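You operate a simulated robot arm through the tools that you are given. There is no shell and no other tool. Be economical: measure what you need, move in short steps, check, and stop when the job is done.

You run a simulated two-armed robot. Do the job below in one go: nothing can be reset, and whatever is moved stays where it is left.

TASK
Time the flow cup into the grey-banded beaker and press the result.
Fine: timer on and zeroed, stopper up till it runs dry, then down; 8-11 s is good; press once; timer off.

The check looks at the end state, three seconds after you hand in, the way a careful person would. Anything else that was tipped, shoved, dropped, spilled or broken makes it a failure. A push-on lid holds only when it is set on centred and level and pressed home; a screw cap is set on level and turned clockwise until tight.

THE ROBOT
Two 7-joint arms with fingered hands on one trunk, on a base that drives. Base frame: it is fixed to the floor where the robot stands at the start and does not move with it; the origin is under the middle of the robot, x ahead of it, y to its left, z up; the surface under the hand at the start is at about z = 0.85. Readings come in m, degrees, newtons and seconds.
The left shoulder is at the start at [0.03, 0.136, 1.205], the right one opposite. Places, roughly: blue result button [0.6, 0.1, 0.9]; flow cup [0.8, -0.2, 1]; flow cup stopper [0.8, -0.2, 1.1]; green result button [0.6, 0.1, 0.9]; orange result button [0.6, 0, 0.9]; timer power button [0.6, -0.2, 0.9]; timer screen [0.6, -0.3, 0.9]; timer zero button [0.6, -0.2, 0.9]. Payload 5 kg a hand.
The tool frame of a hand sits at the grasp point between the pads (the TCP): z along the fingers, y along the line on which they close. The tips reach 0.042 m beyond it. Largest opening 0.208 m; the body of the gripper starts 0.119 m behind the TCP. The gripper is a hand of 4 fingers: y runs from the thumb to the fingers, the wrist lies at [0, 0, -0.332] in the tool frame, and closing takes about 1.5 s.
Orientation is told as [roll, pitch, yaw] about the base's x, y, z axes, in that order, counted from this pose: with the fingers straight down and closing along the base's y, the tool's x points along the base's -x, its y along +y and its z along -z.

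THE INTERFACE
- The arms move only by the tool play_rows. It takes "left_plan", "right_plan" or both (then of equal length, played together; a hand with none holds still); each is a list that holds one entry, the list of rows, each a list of 7 numbers: the shift along the base's x, y, z in m, then the turn, a rotation vector about the base's x, y, z in degrees, then the gripper command, from -1 (fully open) to 1 (shut), values between in proportion. In form: [[[tx, ty, tz, ax, ay, az, jaw], ...]]. A call has 1 to 12 rows; each row shifts and turns the commanded pose from where the row before left it. Each row takes 0.2 s and may step no farther than 0.05 m and 8.6 degrees from the row before; otherwise, or with a gripper value out of range, the whole call is refused. Where a pose cannot be reached the arm comes as near as it can. A force on the tool above 40 N (or 10 N above the force at the start of the call, whichever is more), or a blocked arm, ends the call early, and 0.2 s more pass. Each finger travels about 0.072 m/s and halts on what it meets, pressing with about 27 N; the grip force reading is that of the motor and also rises with nothing between the fingers. The clock runs only during rows and for 0.2 s after the last one: add rows that do not move to give the fingers time. The reply holds the time, the measured pose of the TCP, the force on the tool along the base axes, the opening and the grip force, in the units named above and with some noise, with the torque about the TCP (base axes, N m) and any sound that the robot's microphone picked up.
- Cameras (640 x 400 px; columns grow to the right, rows downward): "scene" is now at [0.0464, -0.0138, 1.9292]; the picture's right is [-0.17, -0.98, 0.00], its down [-0.77, 0.13, -0.63] and it looks along [0.62, -0.11, -0.78] (base axes); focal length 260 px, centre (320, 200). "left" rides on the left gripper at [-0.101, 0, -0.145] in its tool frame; the picture's right is [0.00, -1.00, 0.00], its down [0.82, 0.00, -0.57] and it looks along [0.57, 0.00, 0.82] (tool axes); focal length 261 px, centre (320, 200). "right" rides on the right gripper at [0.101, 0, -0.145] in its tool frame; the picture's right is [0.00, 1.00, 0.00], its down [-0.82, 0.00, -0.57] and it looks along [-0.57, 0.00, 0.82] (tool axes); focal length 261 px, centre (320, 200). There is no depth. A picture from a camera that has moved, and an enlarged one, comes with that camera's place and axes in the base frame and with its lens.
- get_image(camera): a new picture of that camera. It takes no simulated time.
- slide_trunk(by): slides the trunk up (or, below 0, down) by that many m; the arms and the scene camera ride with it, the base frame stays. It gives what a move gives, with no picture.
- roll_base(legs): drives the robot by 1 to 6 legs, each [ahead, left, turn to the left] in m, m and degrees, along the robot's own axes; the way and the turn of a leg run together, so that a leg with both is an arc; at most 1.5 m and 180 degrees a leg. The arms and the cameras ride along, it lands a little off, and it stops where it bumps. It gives what a move gives.
- set_grasp(shape, hand): the hand has 4 fingers and takes this shape, open, in about a second: jaw (thumb against the fingers, like two jaws); tri (thumb and two fingers); tip (a fingertip pinch); poke (one finger out to press); point (the index stretched); flat (the hand flat); cup (the hand cupped); fist (a fist). The gripper value then closes the fingers along that shape, each until it touches; the sizes above hold for jaw. It gives what a move gives, with no picture.
- pan_tilt(pan, tilt): turns the head with the scene camera to pan (to the left, within 143 degrees either way) and tilt (down, from -29 to 69), counted from straight ahead of the robot. It gives what a move gives.
- inspect(camera, box): a new picture of the part [left, top, right, bottom] of that camera's present view, enlarged. It takes no simulated time.
- hand_in(): hands the job in; it is judged then, once.

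Work in short steps. Places have to be worked out from the pictures, the camera data and where the tool is seen: move nearer, look again, correct. Check each grasp and each placing, and mend what went wrong. You have 120 turns and 108 pictures in all, those below and enlarged ones among them. Open the grippers and draw the arms clear of the work before you hand the job in, unless the task says otherwise; then end with one line.

The tools are called after "Call:" as a command line: name --argument value ..., lists and objects as JSON in quotes. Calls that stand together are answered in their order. play_rows: Moves the arms, as the interface text tells. Its arguments: {"type":"object","properties":{"left_plan":{"type":"array"},"right_plan":{"type":"array"}},"required":[]} The other tools are called the same way: slide_trunk (by) slides the trunk up or down; set_grasp (shape, hand) gives the hand a shape; roll_base (legs) drives the base; pan_tilt (pan, tilt) turns the head that bears the scene camera; get_image (camera) takes a picture; inspect (camera, box) takes an enlarged picture of a part of a camera's view; hand_in () hands the job in.

At the start:

```text
clock: 0.0
left_eef_pos: [0.6893, 0.1999, 1.3916]
left_tcp_rot: [0.0, 0.0, 0.0]
left_ft_force: [-0.2, -0.1, -0.9]
left_torque: [0.05, -0.05, 0.01]
left_grip_width: 0.2077
left_grasp_force: 0.2
left_shape: jaw
right_eef_pos: [0.7075, -0.4201, 1.3794]
right_tcp_rot: [0.1, 0.1, 0.0]
right_ft_force: [0.3, -0.2, -0.3]
right_torque: [-0.01, -0.02, 0.01]
right_grip_width: 0.2077
right_grasp_force: 0.1
right_shape: jaw
trunk travel left (down, up): [-0.225, 0.265]
robot x, y, heading: [0.0016, -0.002, -0.1]
head pan, tilt: [-10.0, 51.0]
```

scene: 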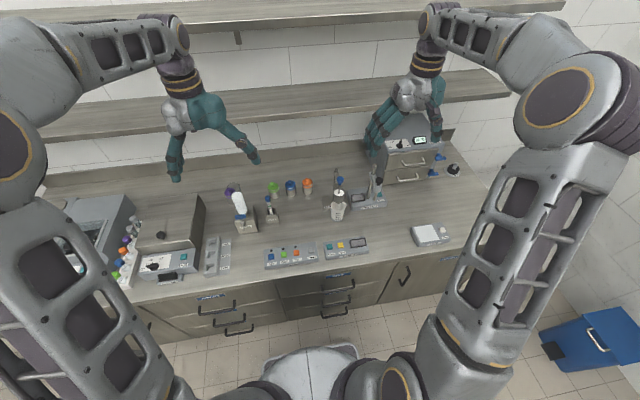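
right: 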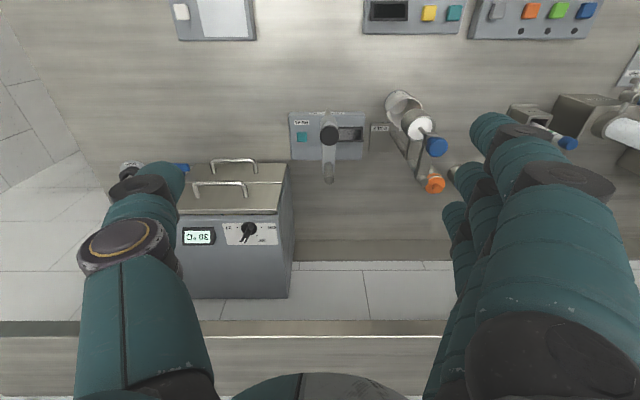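
left: 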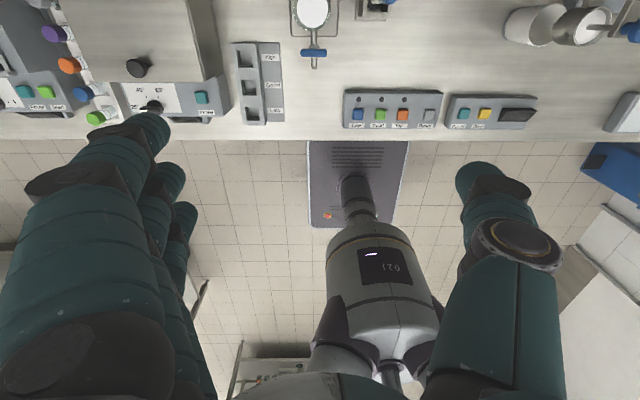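

The flow cup stands near the centre with the panels in front. I enlarge these areas to read the labels.

Call:
inspect --camera "scene" --box '[250, 160, 410, 280]'

Call:
inspect --camera "right" --box '[280, 0, 640, 220]'

Call:
inspect --camera "left" --box '[320, 0, 640, 150]'

```text
3.33 times, centred on (330, 220) of scene
camera zoom: at [0.0464, -0.0138, 1.9292], right [-0.17, -0.98, 0.0], down [-0.77, 0.13, -0.63], along [0.62, -0.11, -0.78], focal length 868 px, centre (287, 133)
```

zoom: 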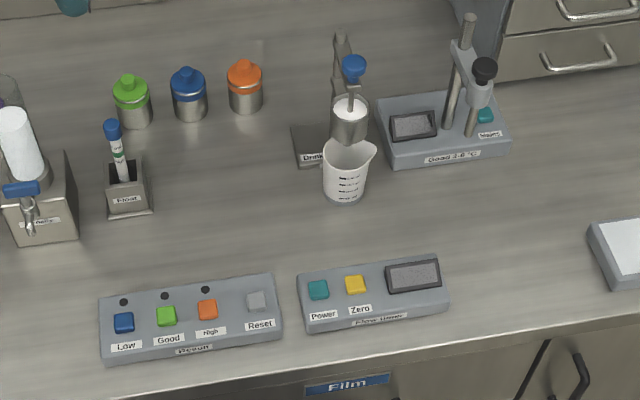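

```text
1.78 times, centred on (460, 110) of right
camera zoom: at [0.6062, -0.4211, 1.5237], right [0.0, 1.0, 0.0], down [0.82, 0.0, 0.57], along [0.57, 0.0, -0.82], focal length 463 px, centre (71, 360)
```

zoom: 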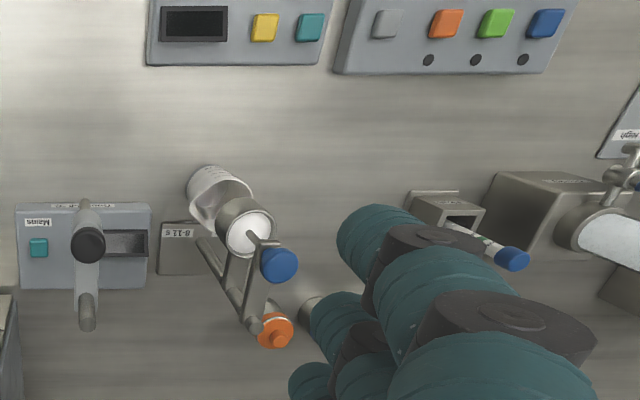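

```text
2.00 times, centred on (480, 75) of left
camera zoom: at [0.7897, 0.1994, 1.5353], right [0.0, -1.0, 0.0], down [-0.82, 0.0, 0.57], along [-0.57, 0.0, -0.82], focal length 521 px, centre (0, 450)
```

zoom: 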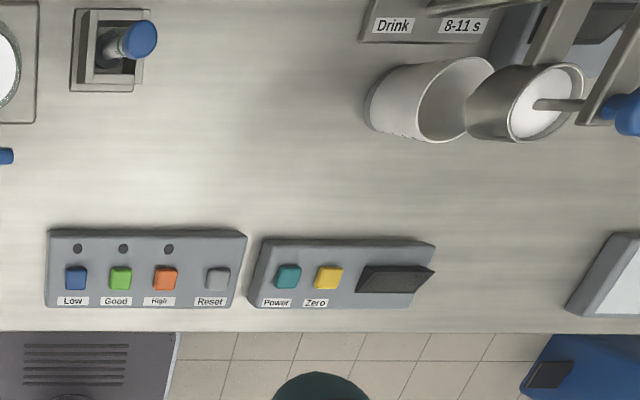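

Before moving I check which beakers exist and whether the one under the cup is the grey-banded one.

Call:
inspect --camera "scene" --box '[310, 165, 390, 225]'

Call:
inspect --camera "scene" --box '[40, 170, 280, 300]'

Call:
inspect --camera "scene" --box '[350, 120, 510, 260]'

Call:
inspect --camera "left" --box '[480, 0, 640, 60]'

```text
6.67 times, centred on (350, 195) of scene
camera zoom: at [0.0464, -0.0138, 1.9292], right [-0.17, -0.98, 0.0], down [-0.77, 0.13, -0.63], along [0.62, -0.11, -0.78], focal length 1736 px, centre (120, 233)
```

zoom: 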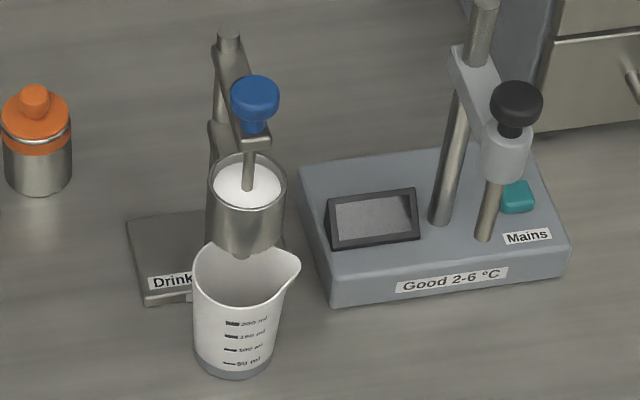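

```text
2.67 times, centred on (160, 235) of scene
camera zoom: at [0.0464, -0.0138, 1.9292], right [-0.17, -0.98, 0.0], down [-0.77, 0.13, -0.63], along [0.62, -0.11, -0.78], focal length 694 px, centre (747, 107)
```

zoom: 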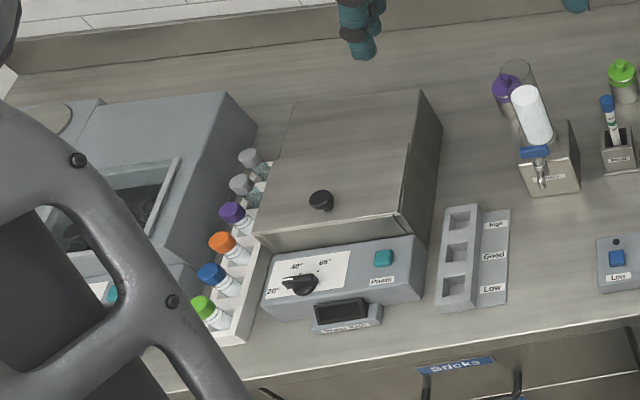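

```text
2.86 times, centred on (430, 190) of scene
camera zoom: at [0.0464, -0.0138, 1.9292], right [-0.17, -0.98, 0.0], down [-0.77, 0.13, -0.63], along [0.62, -0.11, -0.78], focal length 744 px, centre (6, 229)
```

zoom: 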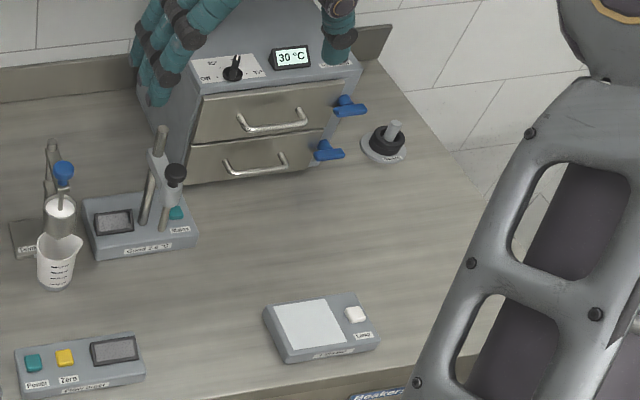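

```text
4.00 times, centred on (560, 30) of left
camera zoom: at [0.7897, 0.1994, 1.5353], right [0.0, -1.0, 0.0], down [-0.82, 0.0, 0.57], along [-0.57, 0.0, -0.82], focal length 1043 px, centre (-640, 880)
```

zoom: 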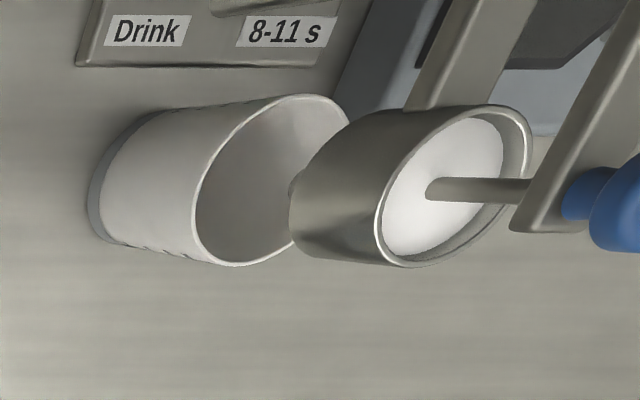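

The beaker has a grey band at its base and stands under the cup. I judge the stopper knob at about [0.778, -0.229, 1.123], power at [0.60, -0.154] and zero at [0.60, -0.204]. Next I shape the left hand for pressing.

Call:
set_grasp --hand "left" --shape "poke"

Call:
get_image --camera "left"

Call:
get_image --camera "scene"

```text
clock: 0.9
left_eef_pos: [0.6886, 0.1986, 1.3915]
left_tcp_rot: [0.0, 0.0, 0.0]
left_ft_force: [-0.7, -0.5, -0.4]
left_torque: [-0.01, 0.0, 0.02]
left_grip_width: 0.0
left_grasp_force: 0.1
left_shape: poke
right_eef_pos: [0.7086, -0.4209, 1.3792]
right_tcp_rot: [0.0, 0.0, -0.1]
right_ft_force: [-0.3, -0.1, 0.1]
right_torque: [0.01, -0.03, 0.0]
right_grip_width: 0.2077
right_grasp_force: 0.0
right_shape: jaw
trunk travel left (down, up): [-0.225, 0.265]
robot x, y, heading: [0.0038, -0.0011, -0.1]
head pan, tilt: [-10.0, 51.0]
```

```text
97 pictures are left
camera left: at [0.7897, 0.1994, 1.5353], right [0.0, -1.0, 0.0], down [-0.82, 0.0, 0.57], along [-0.57, 0.0, -0.82], focal length 261 px, centre (320, 200)
```

left: 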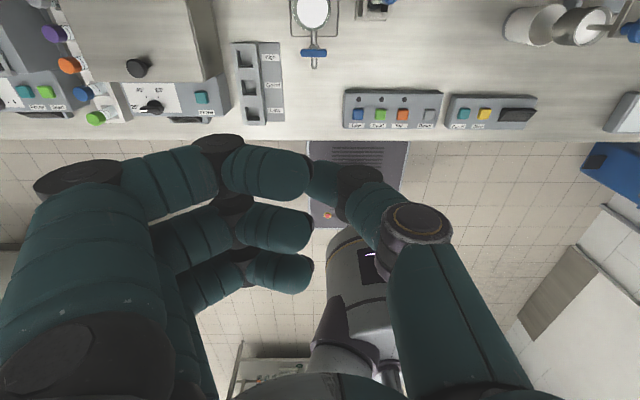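

```text
96 pictures are left
camera scene: at [0.0464, -0.0138, 1.9292], right [-0.17, -0.98, 0.0], down [-0.77, 0.13, -0.63], along [0.62, -0.11, -0.78], focal length 260 px, centre (320, 200)
```

scene: 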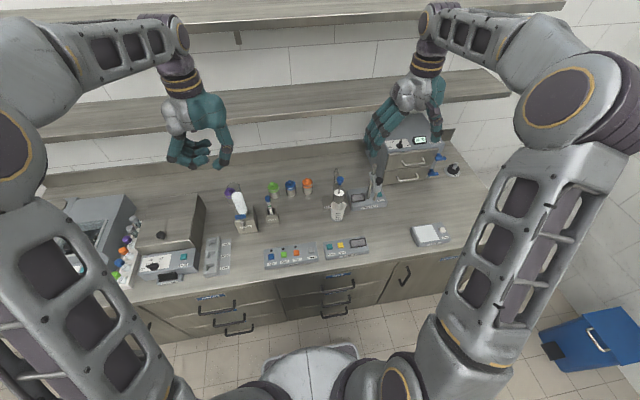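

In poke the fingers curl towards the thumb. I look at "point" to compare.

Call:
set_grasp --hand "left" --shape "point"

Call:
get_image --camera "left"

Call:
inspect --camera "scene" --box '[120, 60, 280, 200]'

```text
clock: 1.8
left_eef_pos: [0.6903, 0.1982, 1.3909]
left_tcp_rot: [0.0, -0.1, -0.1]
left_ft_force: [0.0, 0.2, -0.3]
left_torque: [0.01, -0.01, -0.02]
left_grip_width: 0.2016
left_grasp_force: 0.1
left_shape: point
right_eef_pos: [0.7079, -0.4203, 1.3793]
right_tcp_rot: [0.0, -0.1, 0.0]
right_ft_force: [0.5, 0.1, 0.7]
right_torque: [0.02, -0.02, 0.01]
right_grip_width: 0.2078
right_grasp_force: 0.1
right_shape: jaw
trunk travel left (down, up): [-0.225, 0.265]
robot x, y, heading: [0.0002, 0.0019, -0.0]
head pan, tilt: [-10.0, 51.0]
```

```text
95 pictures are left
camera left: at [0.7897, 0.1994, 1.5353], right [0.0, -1.0, 0.0], down [-0.82, 0.0, 0.57], along [-0.57, 0.0, -0.82], focal length 261 px, centre (320, 200)
```

left: 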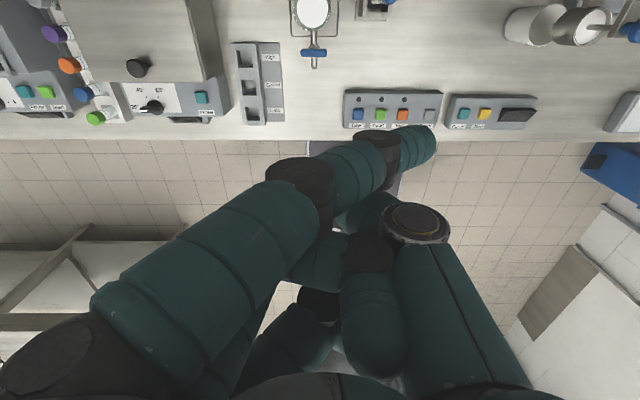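

```text
2.86 times, centred on (200, 130) of scene
camera zoom: at [0.0465, -0.0138, 1.9292], right [-0.17, -0.98, 0.0], down [-0.77, 0.13, -0.63], along [0.62, -0.11, -0.78], focal length 744 px, centre (663, 400)
```

zoom: 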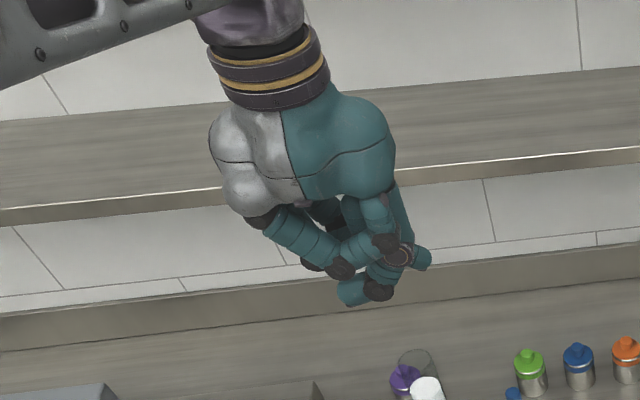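

In "point" the index lies slanted, with its tip near [0.722, 0.134, 1.37]. I try "tip" and close it, which may give a well-defined tip at the TCP.

Call:
set_grasp --hand "left" --shape "tip"

Call:
play_rows --left_plan '[[[0, 0, 0, 0, 0, 0, 1], [0, 0, 0, 0, 0, 0, 1], [0, 0, 0, 0, 0, 0, 1], [0, 0, 0, 0, 0, 0, 1], [0, 0, 0, 0, 0, 0, 1], [0, 0, 0, 0, 0, 0, 1], [0, 0, 0, 0, 0, 0, 1], [0, 0, 0, 0, 0, 0, 1]]]'

Call:
get_image --camera "left"

Call:
inspect --camera "scene" --box '[120, 60, 280, 200]'

```text
clock: 2.7
left_eef_pos: [0.6892, 0.1998, 1.3914]
left_tcp_rot: [0.0, -0.1, 0.0]
left_ft_force: [0.2, -1.1, -0.4]
left_torque: [0.04, -0.04, 0.01]
left_grip_width: 0.2076
left_grasp_force: 0.1
left_shape: tip
right_eef_pos: [0.707, -0.4205, 1.3784]
right_tcp_rot: [0.1, 0.0, 0.0]
right_ft_force: [-1.0, 0.0, -0.4]
right_torque: [0.03, 0.01, 0.0]
right_grip_width: 0.2079
right_grasp_force: 0.1
right_shape: jaw
trunk travel left (down, up): [-0.225, 0.265]
robot x, y, heading: [-0.0037, 0.0023, 0.2]
head pan, tilt: [-10.0, 51.0]
```

```text
clock: 4.5
left_eef_pos: [0.6902, 0.1989, 1.3917]
left_tcp_rot: [0.0, 0.0, 0.1]
left_ft_force: [0.5, -0.4, -0.2]
left_torque: [-0.05, -0.01, -0.02]
left_grip_width: 0.0
left_grasp_force: 22.4
left_shape: tip
right_eef_pos: [0.7088, -0.4212, 1.379]
right_tcp_rot: [0.0, 0.1, 0.0]
right_ft_force: [-0.4, -0.8, -0.3]
right_torque: [0.03, 0.02, 0.03]
right_grip_width: 0.2078
right_grasp_force: 0.2
right_shape: jaw
trunk travel left (down, up): [-0.225, 0.265]
robot x, y, heading: [0.001, 0.0002, 0.2]
head pan, tilt: [-10.0, 51.0]
```

```text
93 pictures are left
camera left: at [0.7897, 0.1994, 1.5353], right [0.0, -1.0, 0.0], down [-0.82, 0.0, 0.57], along [-0.57, 0.0, -0.82], focal length 261 px, centre (320, 200)
```

left: 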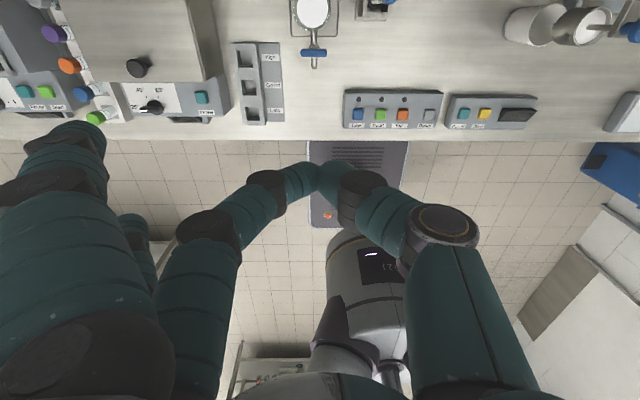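

```text
2.86 times, centred on (200, 130) of scene
camera zoom: at [0.0464, -0.0137, 1.9292], right [-0.17, -0.98, 0.0], down [-0.77, 0.13, -0.63], along [0.62, -0.11, -0.78], focal length 744 px, centre (663, 400)
```

zoom: 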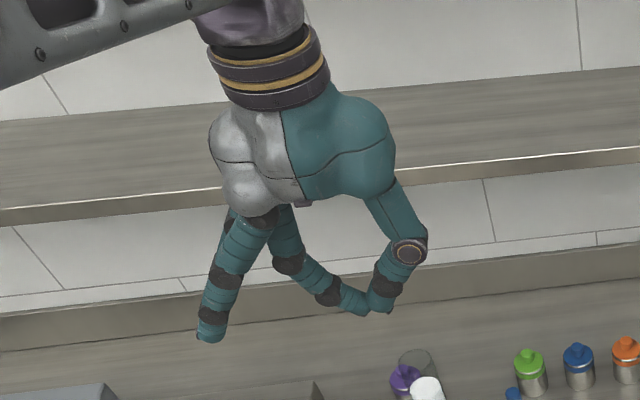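

In "tip" the pinch meets well, but one finger hangs out low beside it. I recheck "poke" from the scene camera.

Call:
set_grasp --hand "left" --shape "poke"

Call:
inspect --camera "scene" --box '[120, 60, 280, 200]'

Call:
play_rows --left_plan '[[[0, 0, 0, 0, 0, 0, 1], [0, 0, 0, 0, 0, 0, 1], [0, 0, 0, 0, 0, 0, 1], [0, 0, 0, 0, 0, 0, 1], [0, 0, 0, 0, 0, 0, 1], [0, 0, 0, 0, 0, 0, 1], [0, 0, 0, 0, 0, 0, 1], [0, 0, 0, 0, 0, 0, 1]]]'

Call:
inspect --camera "scene" --box '[120, 60, 280, 200]'

Call:
get_image --camera "left"

```text
clock: 5.4
left_eef_pos: [0.6896, 0.1987, 1.3913]
left_tcp_rot: [0.0, 0.1, 0.0]
left_ft_force: [0.2, 0.9, -0.4]
left_torque: [0.01, -0.01, 0.01]
left_grip_width: 0.0001
left_grasp_force: 0.0
left_shape: poke
right_eef_pos: [0.7079, -0.4196, 1.3796]
right_tcp_rot: [0.0, -0.1, 0.1]
right_ft_force: [-0.1, 0.9, 0.2]
right_torque: [0.0, 0.02, -0.03]
right_grip_width: 0.208
right_grasp_force: 0.1
right_shape: jaw
trunk travel left (down, up): [-0.225, 0.265]
robot x, y, heading: [0.0018, 0.0015, -0.1]
head pan, tilt: [-10.0, 51.0]
```

```text
2.86 times, centred on (200, 130) of scene
camera zoom: at [0.0464, -0.0137, 1.9292], right [-0.17, -0.98, 0.0], down [-0.77, 0.13, -0.63], along [0.62, -0.11, -0.78], focal length 744 px, centre (663, 400)
```

zoom: 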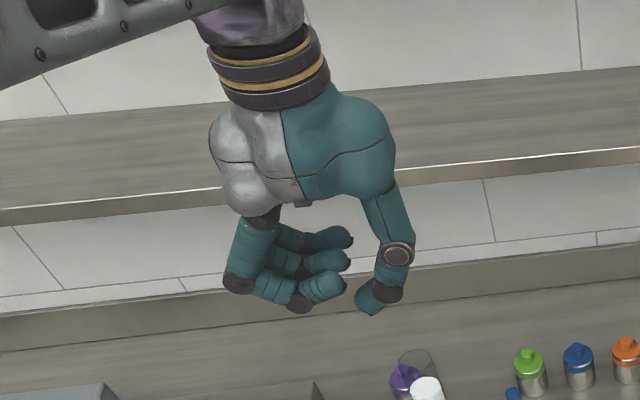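

```text
clock: 7.2
left_eef_pos: [0.6888, 0.1991, 1.3914]
left_tcp_rot: [0.0, -0.1, -0.1]
left_ft_force: [0.3, 0.6, 0.5]
left_torque: [0.0, -0.02, 0.03]
left_grip_width: 0.0002
left_grasp_force: 0.1
left_shape: poke
right_eef_pos: [0.7076, -0.4198, 1.3793]
right_tcp_rot: [-0.1, 0.0, 0.0]
right_ft_force: [-0.2, 0.3, -0.2]
right_torque: [-0.02, -0.01, 0.02]
right_grip_width: 0.2077
right_grasp_force: 0.1
right_shape: jaw
trunk travel left (down, up): [-0.225, 0.265]
robot x, y, heading: [0.0013, -0.0019, 0.0]
head pan, tilt: [-10.0, 51.0]
```

```text
2.86 times, centred on (200, 130) of scene
camera zoom: at [0.0464, -0.0138, 1.9292], right [-0.17, -0.98, 0.0], down [-0.77, 0.13, -0.63], along [0.62, -0.11, -0.78], focal length 744 px, centre (663, 400)
```

zoom: 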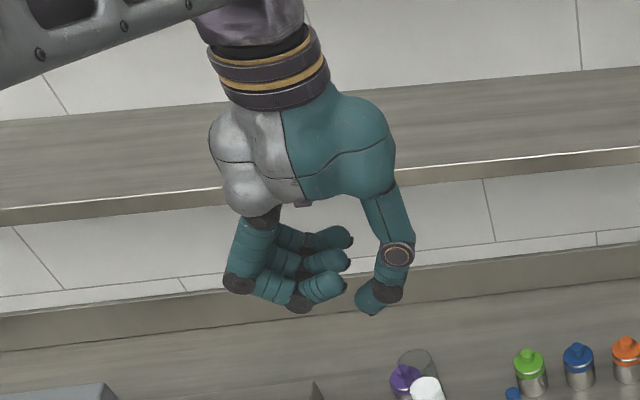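

```text
89 pictures are left
camera left: at [0.7897, 0.1994, 1.5353], right [0.0, -1.0, 0.0], down [-0.82, 0.0, 0.57], along [-0.57, 0.0, -0.82], focal length 261 px, centre (320, 200)
```

left: 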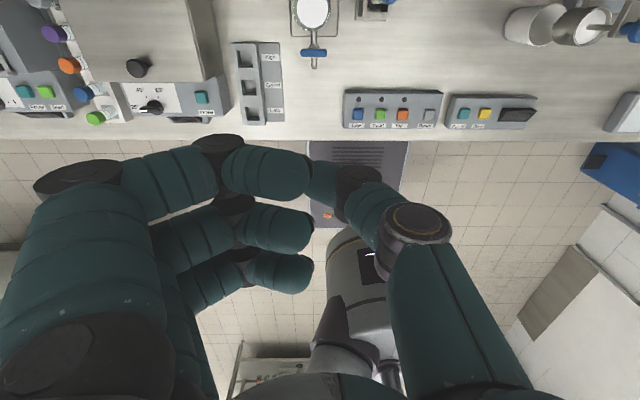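

In poke the thumb is the pressing finger, with its tip at about 0.042 m straight below the TCP. I bring the left hand over the power button, staying high.

Call:
play_rows --left_plan '[[[-0.0075, -0.0294, -0.034, 0, 0, 0, -1], [-0.0075, -0.0294, -0.034, 0, 0, 0, -1], [-0.0075, -0.0294, -0.034, 0, 0, 0, -1], [-0.0075, -0.0294, -0.034, 0, 0, 0, -1], [-0.0075, -0.0294, -0.034, 0, 0, 0, -1], [-0.0075, -0.0294, -0.034, 0, 0, 0, -1], [-0.0075, -0.0294, -0.034, 0, 0, 0, -1], [-0.0075, -0.0294, -0.034, 0, 0, 0, -1], [-0.0075, -0.0294, -0.034, 0, 0, 0, -1], [-0.0075, -0.0294, -0.034, 0, 0, 0, -1], [-0.0075, -0.0294, -0.034, 0, 0, 0, -1], [-0.0075, -0.0294, -0.034, 0, 0, 0, -1]]]'

Call:
get_image --camera "left"

Call:
inspect --camera "scene" --box '[250, 160, 410, 280]'

```text
clock: 9.8
left_eef_pos: [0.5992, -0.153, 0.9849]
left_tcp_rot: [0.0, -0.1, 0.2]
left_ft_force: [0.6, 0.0, 1.3]
left_torque: [0.05, 0.11, 0.0]
left_grip_width: 0.0001
left_grasp_force: 0.0
left_shape: poke
right_eef_pos: [0.7085, -0.4224, 1.3789]
right_tcp_rot: [0.1, 0.1, 0.0]
right_ft_force: [-0.4, -1.4, -1.0]
right_torque: [0.17, 0.0, -0.02]
right_grip_width: 0.2078
right_grasp_force: 0.0
right_shape: jaw
trunk travel left (down, up): [-0.225, 0.265]
robot x, y, heading: [-0.0008, -0.0009, -0.2]
head pan, tilt: [-10.0, 51.0]
```

```text
88 pictures are left
camera left: at [0.6995, -0.1531, 1.1283], right [0.01, -1.0, 0.0], down [-0.82, -0.01, 0.57], along [-0.57, 0.0, -0.82], focal length 261 px, centre (320, 200)
```

left: 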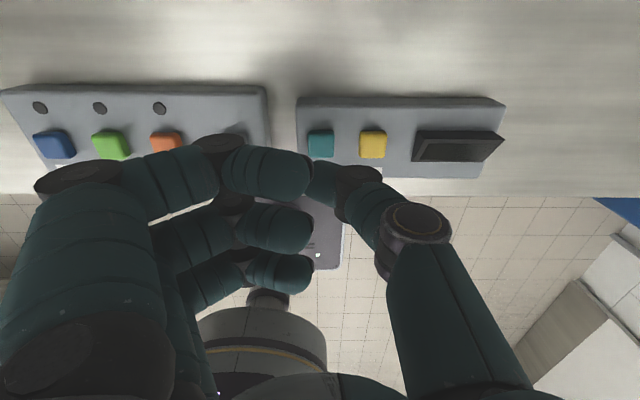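

```text
3.33 times, centred on (330, 220) of scene
camera zoom: at [0.0468, -0.0159, 1.9292], right [-0.17, -0.98, 0.0], down [-0.77, 0.14, -0.63], along [0.62, -0.11, -0.78], focal length 868 px, centre (287, 133)
```

zoom: 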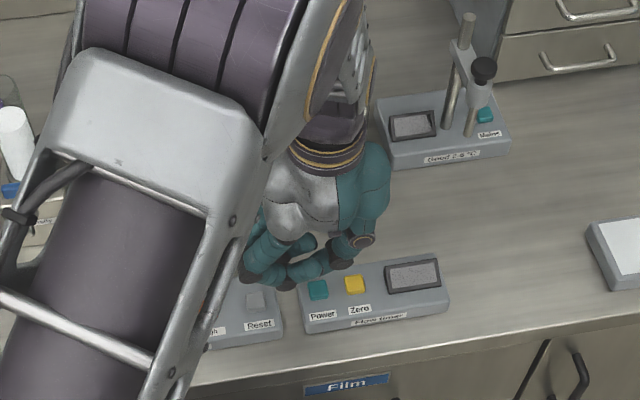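

The thumb tip is straight over the power button, whose top I judge at z ≈ 0.88, while the tip is at about 0.943. I go down in small steps.

Call:
play_rows --left_plan '[[[0, 0, -0.015, 0, 0, 0, -1], [0, 0, -0.015, 0, 0, 0, -1], [0, 0, -0.01, 0, 0, 0, -1]]]'

Call:
get_image --camera "left"

Call:
inspect --camera "scene" --box '[310, 200, 390, 260]'

```text
clock: 10.6
left_eef_pos: [0.6, -0.1548, 0.9429]
left_tcp_rot: [0.0, 0.0, 0.0]
left_ft_force: [0.0, -0.4, -0.2]
left_torque: [0.02, 0.06, 0.01]
left_grip_width: 0.0
left_grasp_force: 0.1
left_shape: poke
right_eef_pos: [0.708, -0.4211, 1.3787]
right_tcp_rot: [0.0, 0.0, 0.1]
right_ft_force: [1.0, -0.3, -0.2]
right_torque: [0.02, 0.05, 0.0]
right_grip_width: 0.2078
right_grasp_force: 0.1
right_shape: jaw
trunk travel left (down, up): [-0.225, 0.265]
robot x, y, heading: [0.0021, 0.0001, 0.0]
head pan, tilt: [-10.0, 51.0]
```

```text
86 pictures are left
camera left: at [0.6991, -0.1533, 1.0872], right [0.0, -1.0, 0.0], down [-0.82, 0.0, 0.57], along [-0.57, 0.0, -0.82], focal length 261 px, centre (320, 200)
```

left: 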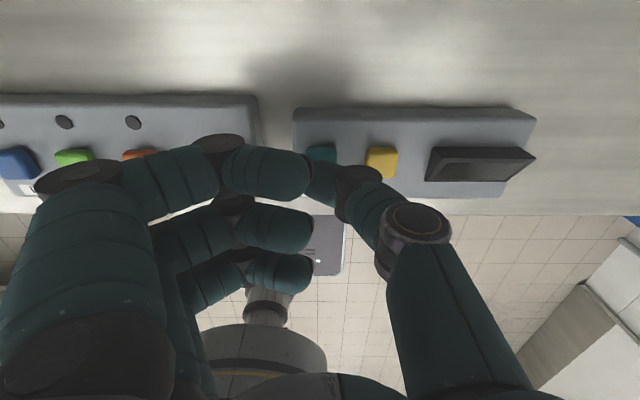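

```text
6.67 times, centred on (350, 230) of scene
camera zoom: at [0.0467, -0.0141, 1.9292], right [-0.17, -0.98, 0.0], down [-0.77, 0.13, -0.63], along [0.62, -0.11, -0.78], focal length 1736 px, centre (120, 0)
```

zoom: 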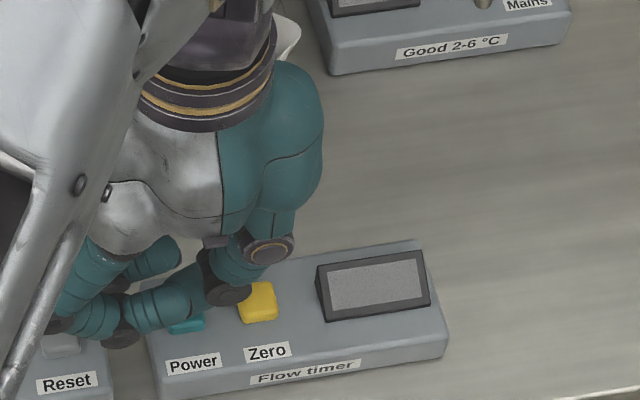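

The tip is lined up with the power button, about 2 cm above it. I lower it in 4 mm steps and watch for contact.

Call:
play_rows --left_plan '[[[0, 0, -0.004, 0, 0, 0, -1], [0, 0, -0.004, 0, 0, 0, -1], [0, 0, -0.004, 0, 0, 0, -1], [0, 0, -0.003, 0, 0, 0, -1]]]'

Call:
inspect --camera "scene" --box '[310, 200, 390, 260]'

```text
clock: 11.6
left_eef_pos: [0.5985, -0.1541, 0.9302]
left_tcp_rot: [-0.2, -0.2, 0.0]
left_ft_force: [-2.3, -2.0, 27.0]
left_torque: [0.11, 0.19, 0.04]
left_grip_width: 0.0
left_grasp_force: 0.0
left_shape: poke
right_eef_pos: [0.7065, -0.4203, 1.3807]
right_tcp_rot: [0.0, 0.0, 0.0]
right_ft_force: [0.4, -0.4, -0.3]
right_torque: [-0.03, 0.0, -0.02]
right_grip_width: 0.2079
right_grasp_force: 0.0
right_shape: jaw
trunk travel left (down, up): [-0.225, 0.265]
robot x, y, heading: [-0.0031, -0.0015, -0.2]
head pan, tilt: [-10.0, 51.0]
heard: click
```

```text
6.67 times, centred on (350, 230) of scene
camera zoom: at [0.0443, -0.0138, 1.9296], right [-0.17, -0.98, 0.0], down [-0.76, 0.13, -0.63], along [0.62, -0.11, -0.78], focal length 1736 px, centre (120, 0)
```

zoom: 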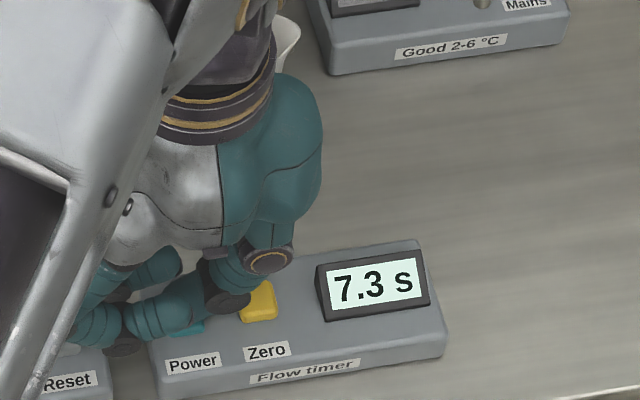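

A click was heard and the timer is on, showing an old 7.3 s. Now I lift, shift 5 cm to the zero button, and press it the same way.

Call:
play_rows --left_plan '[[[0, 0, 0.015, 0, 0, 0, -1], [0, 0, 0.02, 0, 0, 0, -1], [0, -0.025, 0, 0, 0, 0, -1], [0, -0.025, 0, 0, 0, 0, -1], [0, 0, 0, 0, 0, 0, -1]]]'

Call:
get_image --camera "left"

Call:
inspect --camera "scene" --box '[310, 200, 390, 260]'

```text
clock: 12.8
left_eef_pos: [0.5994, -0.2034, 0.9617]
left_tcp_rot: [0.0, 0.0, 0.0]
left_ft_force: [0.8, 1.5, 0.5]
left_torque: [-0.06, 0.0, 0.0]
left_grip_width: 0.0
left_grasp_force: 0.1
left_shape: poke
right_eef_pos: [0.7084, -0.4195, 1.3787]
right_tcp_rot: [-0.1, 0.0, 0.0]
right_ft_force: [0.1, 0.2, -0.4]
right_torque: [-0.04, 0.0, -0.07]
right_grip_width: 0.2076
right_grasp_force: 0.0
right_shape: jaw
trunk travel left (down, up): [-0.225, 0.265]
robot x, y, heading: [0.0034, -0.0012, -0.1]
head pan, tilt: [-10.0, 51.0]
```

```text
83 pictures are left
camera left: at [0.7001, -0.2031, 1.1072], right [0.0, -1.0, 0.0], down [-0.82, 0.0, 0.57], along [-0.57, 0.0, -0.82], focal length 261 px, centre (320, 200)
```

left: 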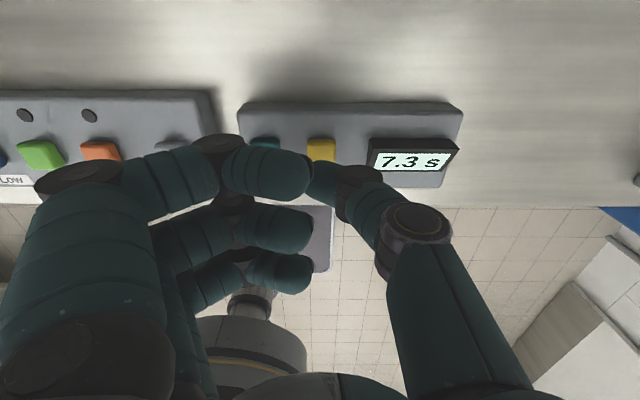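

```text
6.67 times, centred on (350, 230) of scene
camera zoom: at [0.0467, -0.0131, 1.9292], right [-0.17, -0.98, 0.0], down [-0.77, 0.13, -0.63], along [0.62, -0.11, -0.78], focal length 1736 px, centre (120, 0)
```

zoom: 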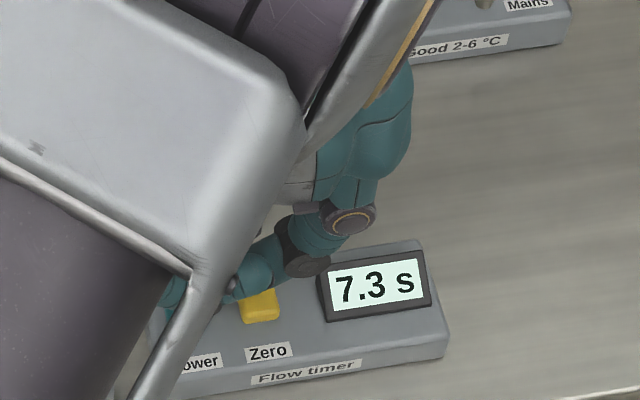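

The tip is over the yellow zero button. Now I press it, down 35 mm, to the depth that worked for power.

Call:
play_rows --left_plan '[[[0, 0, -0.012, 0, 0, 0, -1], [0, 0, -0.012, 0, 0, 0, -1], [0, 0, -0.004, 0, 0, 0, -1], [0, 0, -0.004, 0, 0, 0, -1], [0, 0, -0.003, 0, 0, 0, -1]]]'

Call:
inspect --camera "scene" --box '[310, 200, 390, 260]'

```text
clock: 14.0
left_eef_pos: [0.5997, -0.2053, 0.9303]
left_tcp_rot: [-0.1, -0.2, 0.0]
left_ft_force: [-0.5, -4.0, 28.1]
left_torque: [0.01, 0.09, -0.01]
left_grip_width: 0.0
left_grasp_force: 0.0
left_shape: poke
right_eef_pos: [0.7064, -0.421, 1.3806]
right_tcp_rot: [0.0, 0.0, 0.0]
right_ft_force: [-0.1, -0.5, -0.2]
right_torque: [-0.01, 0.0, 0.01]
right_grip_width: 0.2076
right_grasp_force: 0.1
right_shape: jaw
trunk travel left (down, up): [-0.225, 0.265]
robot x, y, heading: [0.0019, 0.0011, -0.0]
head pan, tilt: [-10.0, 51.0]
heard: click
```

```text
6.67 times, centred on (350, 230) of scene
camera zoom: at [0.0445, -0.0135, 1.9296], right [-0.17, -0.98, 0.0], down [-0.76, 0.13, -0.63], along [0.62, -0.11, -0.78], focal length 1736 px, centre (120, 0)
```

zoom: 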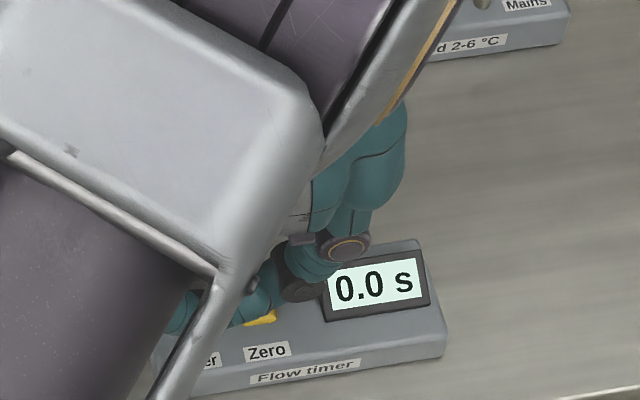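

The timer reads 0.0 s. I withdraw the left hand up and to the left, and lift the right hand's approach later.

Call:
play_rows --left_plan '[[[0, 0, 0.03, 0, 0, 0, -1], [0, 0, 0.04, 0, 0, 0, -1], [0, 0.02, 0.04, 0, 0, 0, -1], [0, 0.04, 0.02, 0, 0, 0, -1], [0, 0.045, 0.02, 0, 0, 0, -1], [0, 0.045, 0.02, 0, 0, 0, -1], [0, 0.045, 0.02, 0, 0, 0, -1], [0, 0.045, 0.02, 0, 0, 0, -1], [0, 0.045, 0.02, 0, 0, 0, -1], [0, 0.045, 0.02, 0, 0, 0, -1], [0, 0.045, 0.02, 0, 0, 0, -1], [0, 0.03, 0.01, 0, 0, 0, -1]]]'

Call:
get_image --camera "scene"

Call:
get_image --camera "right"

```text
clock: 16.6
left_eef_pos: [0.6002, 0.2023, 1.2083]
left_tcp_rot: [-0.2, -0.1, 0.0]
left_ft_force: [-0.3, 0.4, -0.4]
left_torque: [-0.04, -0.02, 0.01]
left_grip_width: 0.0001
left_grasp_force: 0.1
left_shape: poke
right_eef_pos: [0.7079, -0.4196, 1.3795]
right_tcp_rot: [0.1, 0.1, 0.1]
right_ft_force: [-0.2, 0.6, -0.3]
right_torque: [-0.08, 0.0, 0.0]
right_grip_width: 0.2078
right_grasp_force: 0.1
right_shape: jaw
trunk travel left (down, up): [-0.225, 0.265]
robot x, y, heading: [0.0004, -0.0023, 0.2]
head pan, tilt: [-10.0, 51.0]
```

```text
80 pictures are left
camera scene: at [0.0464, -0.0128, 1.9292], right [-0.17, -0.98, 0.0], down [-0.77, 0.13, -0.63], along [0.62, -0.11, -0.78], focal length 260 px, centre (320, 200)
```

scene: 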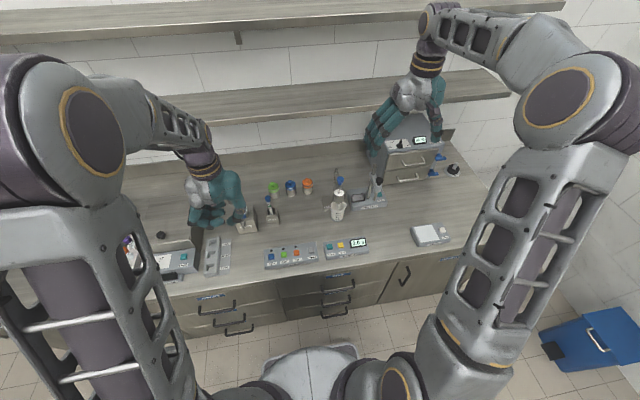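

```text
79 pictures are left
camera right: at [0.6061, -0.4204, 1.5239], right [0.0, 1.0, 0.0], down [0.82, 0.0, 0.57], along [0.57, 0.0, -0.82], focal length 261 px, centre (320, 200)
```

right: 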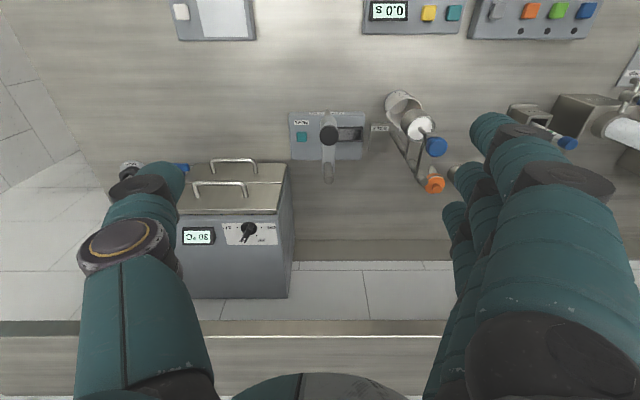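

The timer is zeroed and lit. I give the right hand the fingertip pinch, narrow it a little and bring it above the stopper knob.

Call:
set_grasp --hand "right" --shape "tip"

Call:
play_rows --right_plan '[[[0.012, 0.032, -0.01, 0, 0, 0, 0], [0.012, 0.032, -0.01, 0, 0, 0, 0.2], [0.012, 0.032, -0.01, 0, 0, 0, 0.2], [0.012, 0.032, -0.01, 0, 0, 0, 0.2], [0.012, 0.032, -0.02, 0, 0, 0, 0.2], [0.01, 0.031, -0.02, 0, 0, 0, 0.2], [0, 0, -0.025, 0, 0, 0, 0.2], [0, 0, -0.025, 0, 0, 0, 0.2], [0, 0, 0, 0, 0, 0, 0.2]]]'

Call:
get_image --camera "right"

Call:
inspect --camera "scene" --box '[250, 90, 410, 210]'

```text
clock: 17.5
left_eef_pos: [0.5996, 0.2015, 1.2084]
left_tcp_rot: [-0.1, 0.0, -0.1]
left_ft_force: [0.1, -1.0, 0.3]
left_torque: [-0.04, 0.0, 0.0]
left_grip_width: 0.0002
left_grasp_force: 0.1
left_shape: poke
right_eef_pos: [0.708, -0.4205, 1.3791]
right_tcp_rot: [0.1, 0.0, 0.1]
right_ft_force: [0.0, 0.5, -0.4]
right_torque: [-0.01, -0.03, 0.01]
right_grip_width: 0.2075
right_grasp_force: 0.0
right_shape: tip
trunk travel left (down, up): [-0.225, 0.265]
robot x, y, heading: [0.0006, -0.0028, -0.2]
head pan, tilt: [-10.0, 51.0]
```

```text
clock: 19.5
left_eef_pos: [0.6002, 0.2035, 1.2089]
left_tcp_rot: [-0.1, 0.0, 0.1]
left_ft_force: [-0.4, 0.1, 1.0]
left_torque: [0.01, -0.05, 0.03]
left_grip_width: 0.0002
left_grasp_force: 0.0
left_shape: poke
right_eef_pos: [0.7777, -0.229, 1.2481]
right_tcp_rot: [0.0, 0.0, 0.1]
right_ft_force: [-0.7, 0.7, 0.0]
right_torque: [-0.01, -0.06, 0.0]
right_grip_width: 0.0839
right_grasp_force: 0.0
right_shape: tip
trunk travel left (down, up): [-0.225, 0.265]
robot x, y, heading: [0.0026, -0.0016, -0.1]
head pan, tilt: [-10.0, 51.0]
```

```text
78 pictures are left
camera right: at [0.6757, -0.2303, 1.3935], right [0.0, 1.0, 0.0], down [0.82, 0.0, 0.57], along [0.57, 0.0, -0.82], focal length 261 px, centre (320, 200)
```

right: 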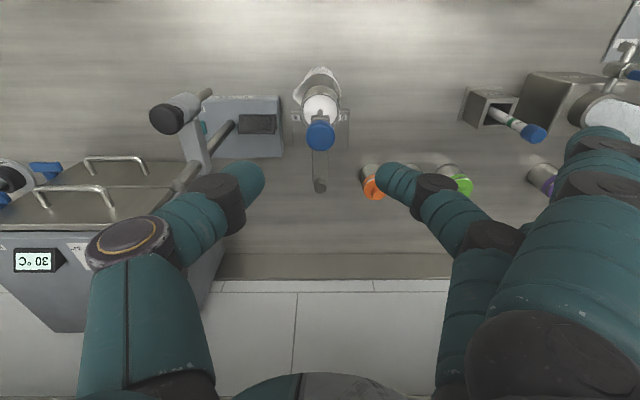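

```text
3.33 times, centred on (330, 150) of scene
camera zoom: at [0.0456, -0.0137, 1.9293], right [-0.17, -0.98, 0.0], down [-0.77, 0.13, -0.63], along [0.62, -0.11, -0.78], focal length 868 px, centre (287, 367)
```

zoom: 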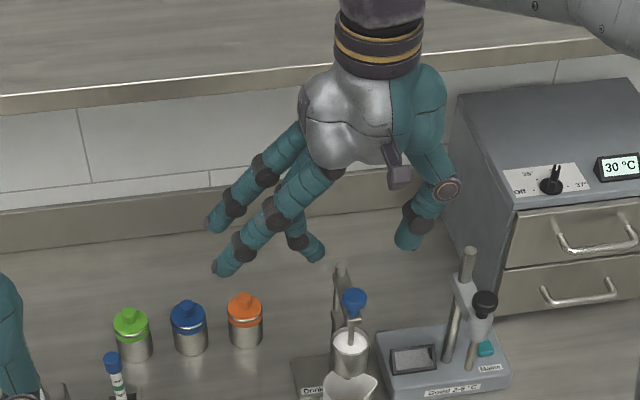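

The knob is dead ahead of the open pinch in y and sits at x ≈ 0.78. I descend 7 cm, leaving the tips just above the knob's middle, and look.

Call:
play_rows --right_plan '[[[0.002, 0, -0.02, 0, 0, 0, 0.2], [0, 0, -0.02, 0, 0, 0, 0.2], [0, 0, -0.02, 0, 0, 0, 0.2], [0, 0, -0.015, 0, 0, 0, 0.3], [0, 0, 0, 0, 0, 0, 0.3]]]'

Call:
get_image --camera "right"

Call:
inspect --camera "scene" --box '[290, 140, 390, 220]'

```text
clock: 20.7
left_eef_pos: [0.5997, 0.2019, 1.2083]
left_tcp_rot: [0.0, -0.1, 0.0]
left_ft_force: [0.6, 0.2, 0.2]
left_torque: [-0.02, -0.02, -0.05]
left_grip_width: 0.0
left_grasp_force: 0.1
left_shape: poke
right_eef_pos: [0.7794, -0.23, 1.1742]
right_tcp_rot: [0.0, 0.1, -0.1]
right_ft_force: [0.4, 0.0, 0.3]
right_torque: [-0.02, -0.01, 0.02]
right_grip_width: 0.0734
right_grasp_force: 0.1
right_shape: tip
trunk travel left (down, up): [-0.225, 0.265]
robot x, y, heading: [-0.0023, -0.0027, 0.1]
head pan, tilt: [-10.0, 51.0]
```

```text
76 pictures are left
camera right: at [0.6779, -0.2302, 1.3186], right [0.0, 1.0, 0.0], down [0.82, 0.0, 0.57], along [0.57, 0.0, -0.82], focal length 261 px, centre (320, 200)
```

right: 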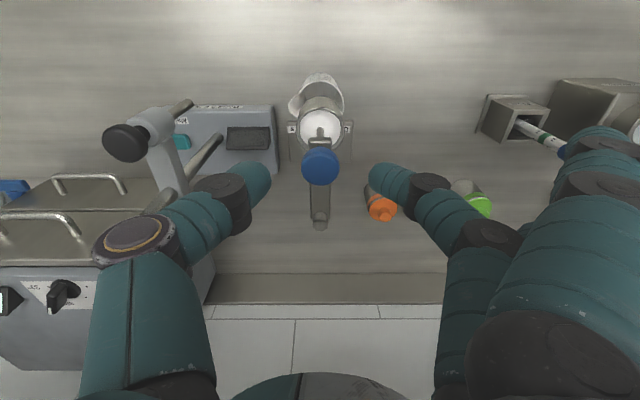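

```text
5.00 times, centred on (340, 180) of scene
camera zoom: at [0.046, -0.0137, 1.9293], right [-0.17, -0.98, 0.0], down [-0.77, 0.13, -0.63], along [0.62, -0.11, -0.78], focal length 1302 px, centre (220, 300)
```

zoom: 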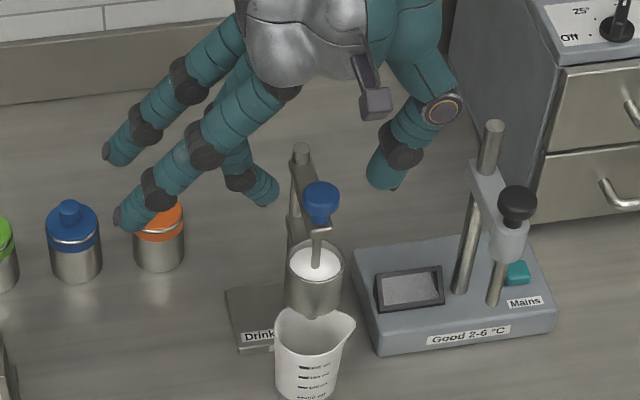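

The tips are at z ≈ 1.132, level with the knob's top, and the knob is centred between them. I descend 28 mm and close.

Call:
play_rows --right_plan '[[[0, 0, -0.014, 0, 0, 0, 0.3], [0, 0, -0.014, 0, 0, 0, 0.3], [0, 0, 0, 0, 0, 0, 0.3]]]'

Call:
inspect --camera "scene" --box '[310, 150, 370, 200]'

Call:
inspect --camera "right" --box '[230, 60, 430, 260]'

```text
clock: 21.5
left_eef_pos: [0.5998, 0.2024, 1.2083]
left_tcp_rot: [0.0, 0.0, 0.0]
left_ft_force: [-0.9, -0.1, -0.4]
left_torque: [-0.01, -0.04, -0.02]
left_grip_width: 0.0
left_grasp_force: 0.0
left_shape: poke
right_eef_pos: [0.7795, -0.2302, 1.1462]
right_tcp_rot: [0.0, 0.0, -0.1]
right_ft_force: [-0.4, 0.7, -0.2]
right_torque: [-0.01, -0.01, -0.01]
right_grip_width: 0.0738
right_grasp_force: 0.0
right_shape: tip
trunk travel left (down, up): [-0.225, 0.265]
robot x, y, heading: [-0.0011, 0.003, -0.0]
head pan, tilt: [-10.0, 51.0]
```

```text
8.00 times, centred on (340, 175) of scene
camera zoom: at [0.0459, -0.0137, 1.9293], right [-0.17, -0.98, 0.0], down [-0.77, 0.13, -0.63], along [0.62, -0.11, -0.78], focal length 2083 px, centre (160, 400)
```

zoom: 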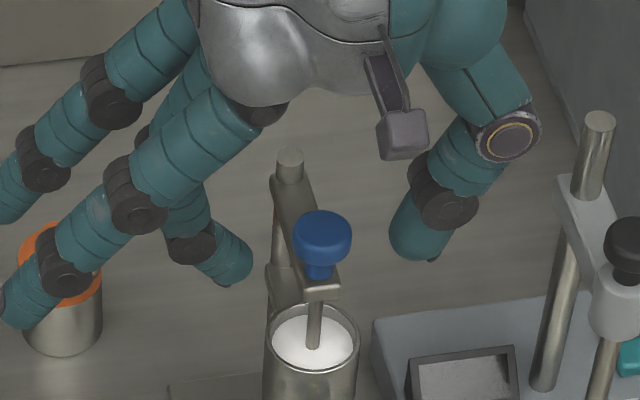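

```text
2.00 times, centred on (330, 160) of right
camera zoom: at [0.6777, -0.23, 1.2908], right [0.0, 1.0, 0.0], down [0.82, 0.0, 0.57], along [0.57, 0.0, -0.82], focal length 521 px, centre (300, 280)
```

zoom: 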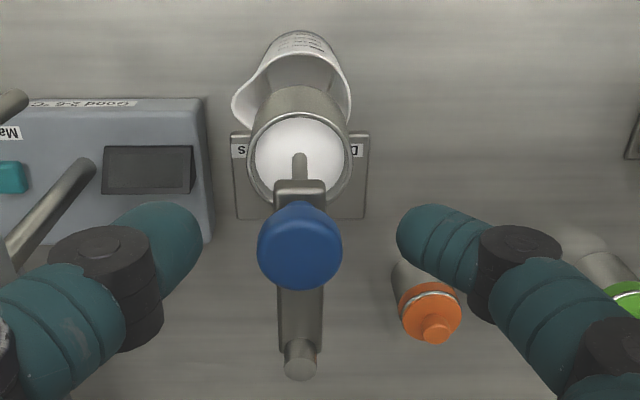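

The tips straddle the knob, centred in x and y. Now I close on it without moving.

Call:
play_rows --right_plan '[[[0, 0, 0, 0, 0, 0, 0.6], [0, 0, 0, 0, 0, 0, 1], [0, 0, 0, 0, 0, 0, 1], [0, 0, 0, 0, 0, 0, 1], [0, 0, 0, 0, 0, 0, 1], [0, 0, 0, 0, 0, 0, 1]]]'

Call:
inspect --camera "scene" --box '[310, 150, 370, 200]'

Call:
inspect --camera "right" --box '[230, 60, 430, 260]'

Call:
inspect --camera "scene" --box '[310, 200, 390, 260]'

```text
clock: 22.9
left_eef_pos: [0.5996, 0.2028, 1.2088]
left_tcp_rot: [0.0, 0.0, 0.1]
left_ft_force: [-0.2, 0.8, 0.2]
left_torque: [-0.01, -0.01, -0.04]
left_grip_width: 0.0
left_grasp_force: 0.0
left_shape: poke
right_eef_pos: [0.7793, -0.2298, 1.1471]
right_tcp_rot: [-0.1, -0.1, -0.1]
right_ft_force: [-1.2, -0.7, -0.7]
right_torque: [-0.08, 0.02, 0.02]
right_grip_width: 0.0256
right_grasp_force: 26.8
right_shape: tip
trunk travel left (down, up): [-0.225, 0.265]
robot x, y, heading: [-0.0004, -0.0025, -0.0]
head pan, tilt: [-10.0, 51.0]
```

```text
8.00 times, centred on (340, 175) of scene
camera zoom: at [0.0463, -0.0138, 1.9292], right [-0.17, -0.98, 0.0], down [-0.77, 0.13, -0.63], along [0.62, -0.11, -0.78], focal length 2083 px, centre (160, 400)
```

zoom: 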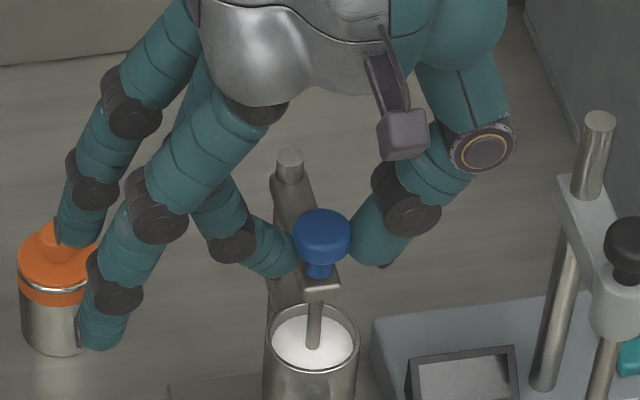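

```text
2.00 times, centred on (330, 160) of right
camera zoom: at [0.6779, -0.2302, 1.2908], right [0.0, 1.0, 0.0], down [0.82, 0.0, 0.57], along [0.57, 0.0, -0.82], focal length 521 px, centre (300, 280)
```

zoom: 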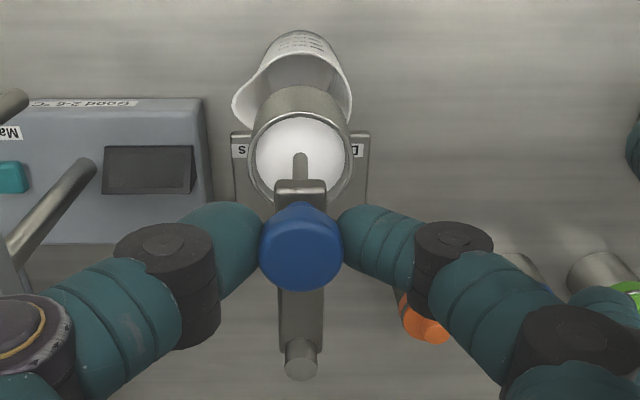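

```text
6.67 times, centred on (350, 230) of scene
camera zoom: at [0.0463, -0.0138, 1.9292], right [-0.17, -0.98, 0.0], down [-0.77, 0.13, -0.63], along [0.62, -0.11, -0.78], focal length 1736 px, centre (120, 0)
```

zoom: 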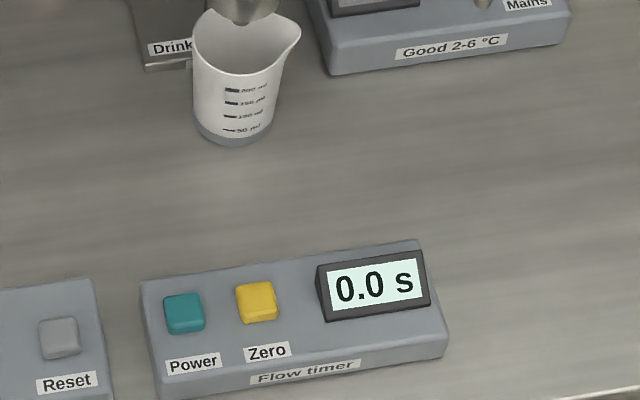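

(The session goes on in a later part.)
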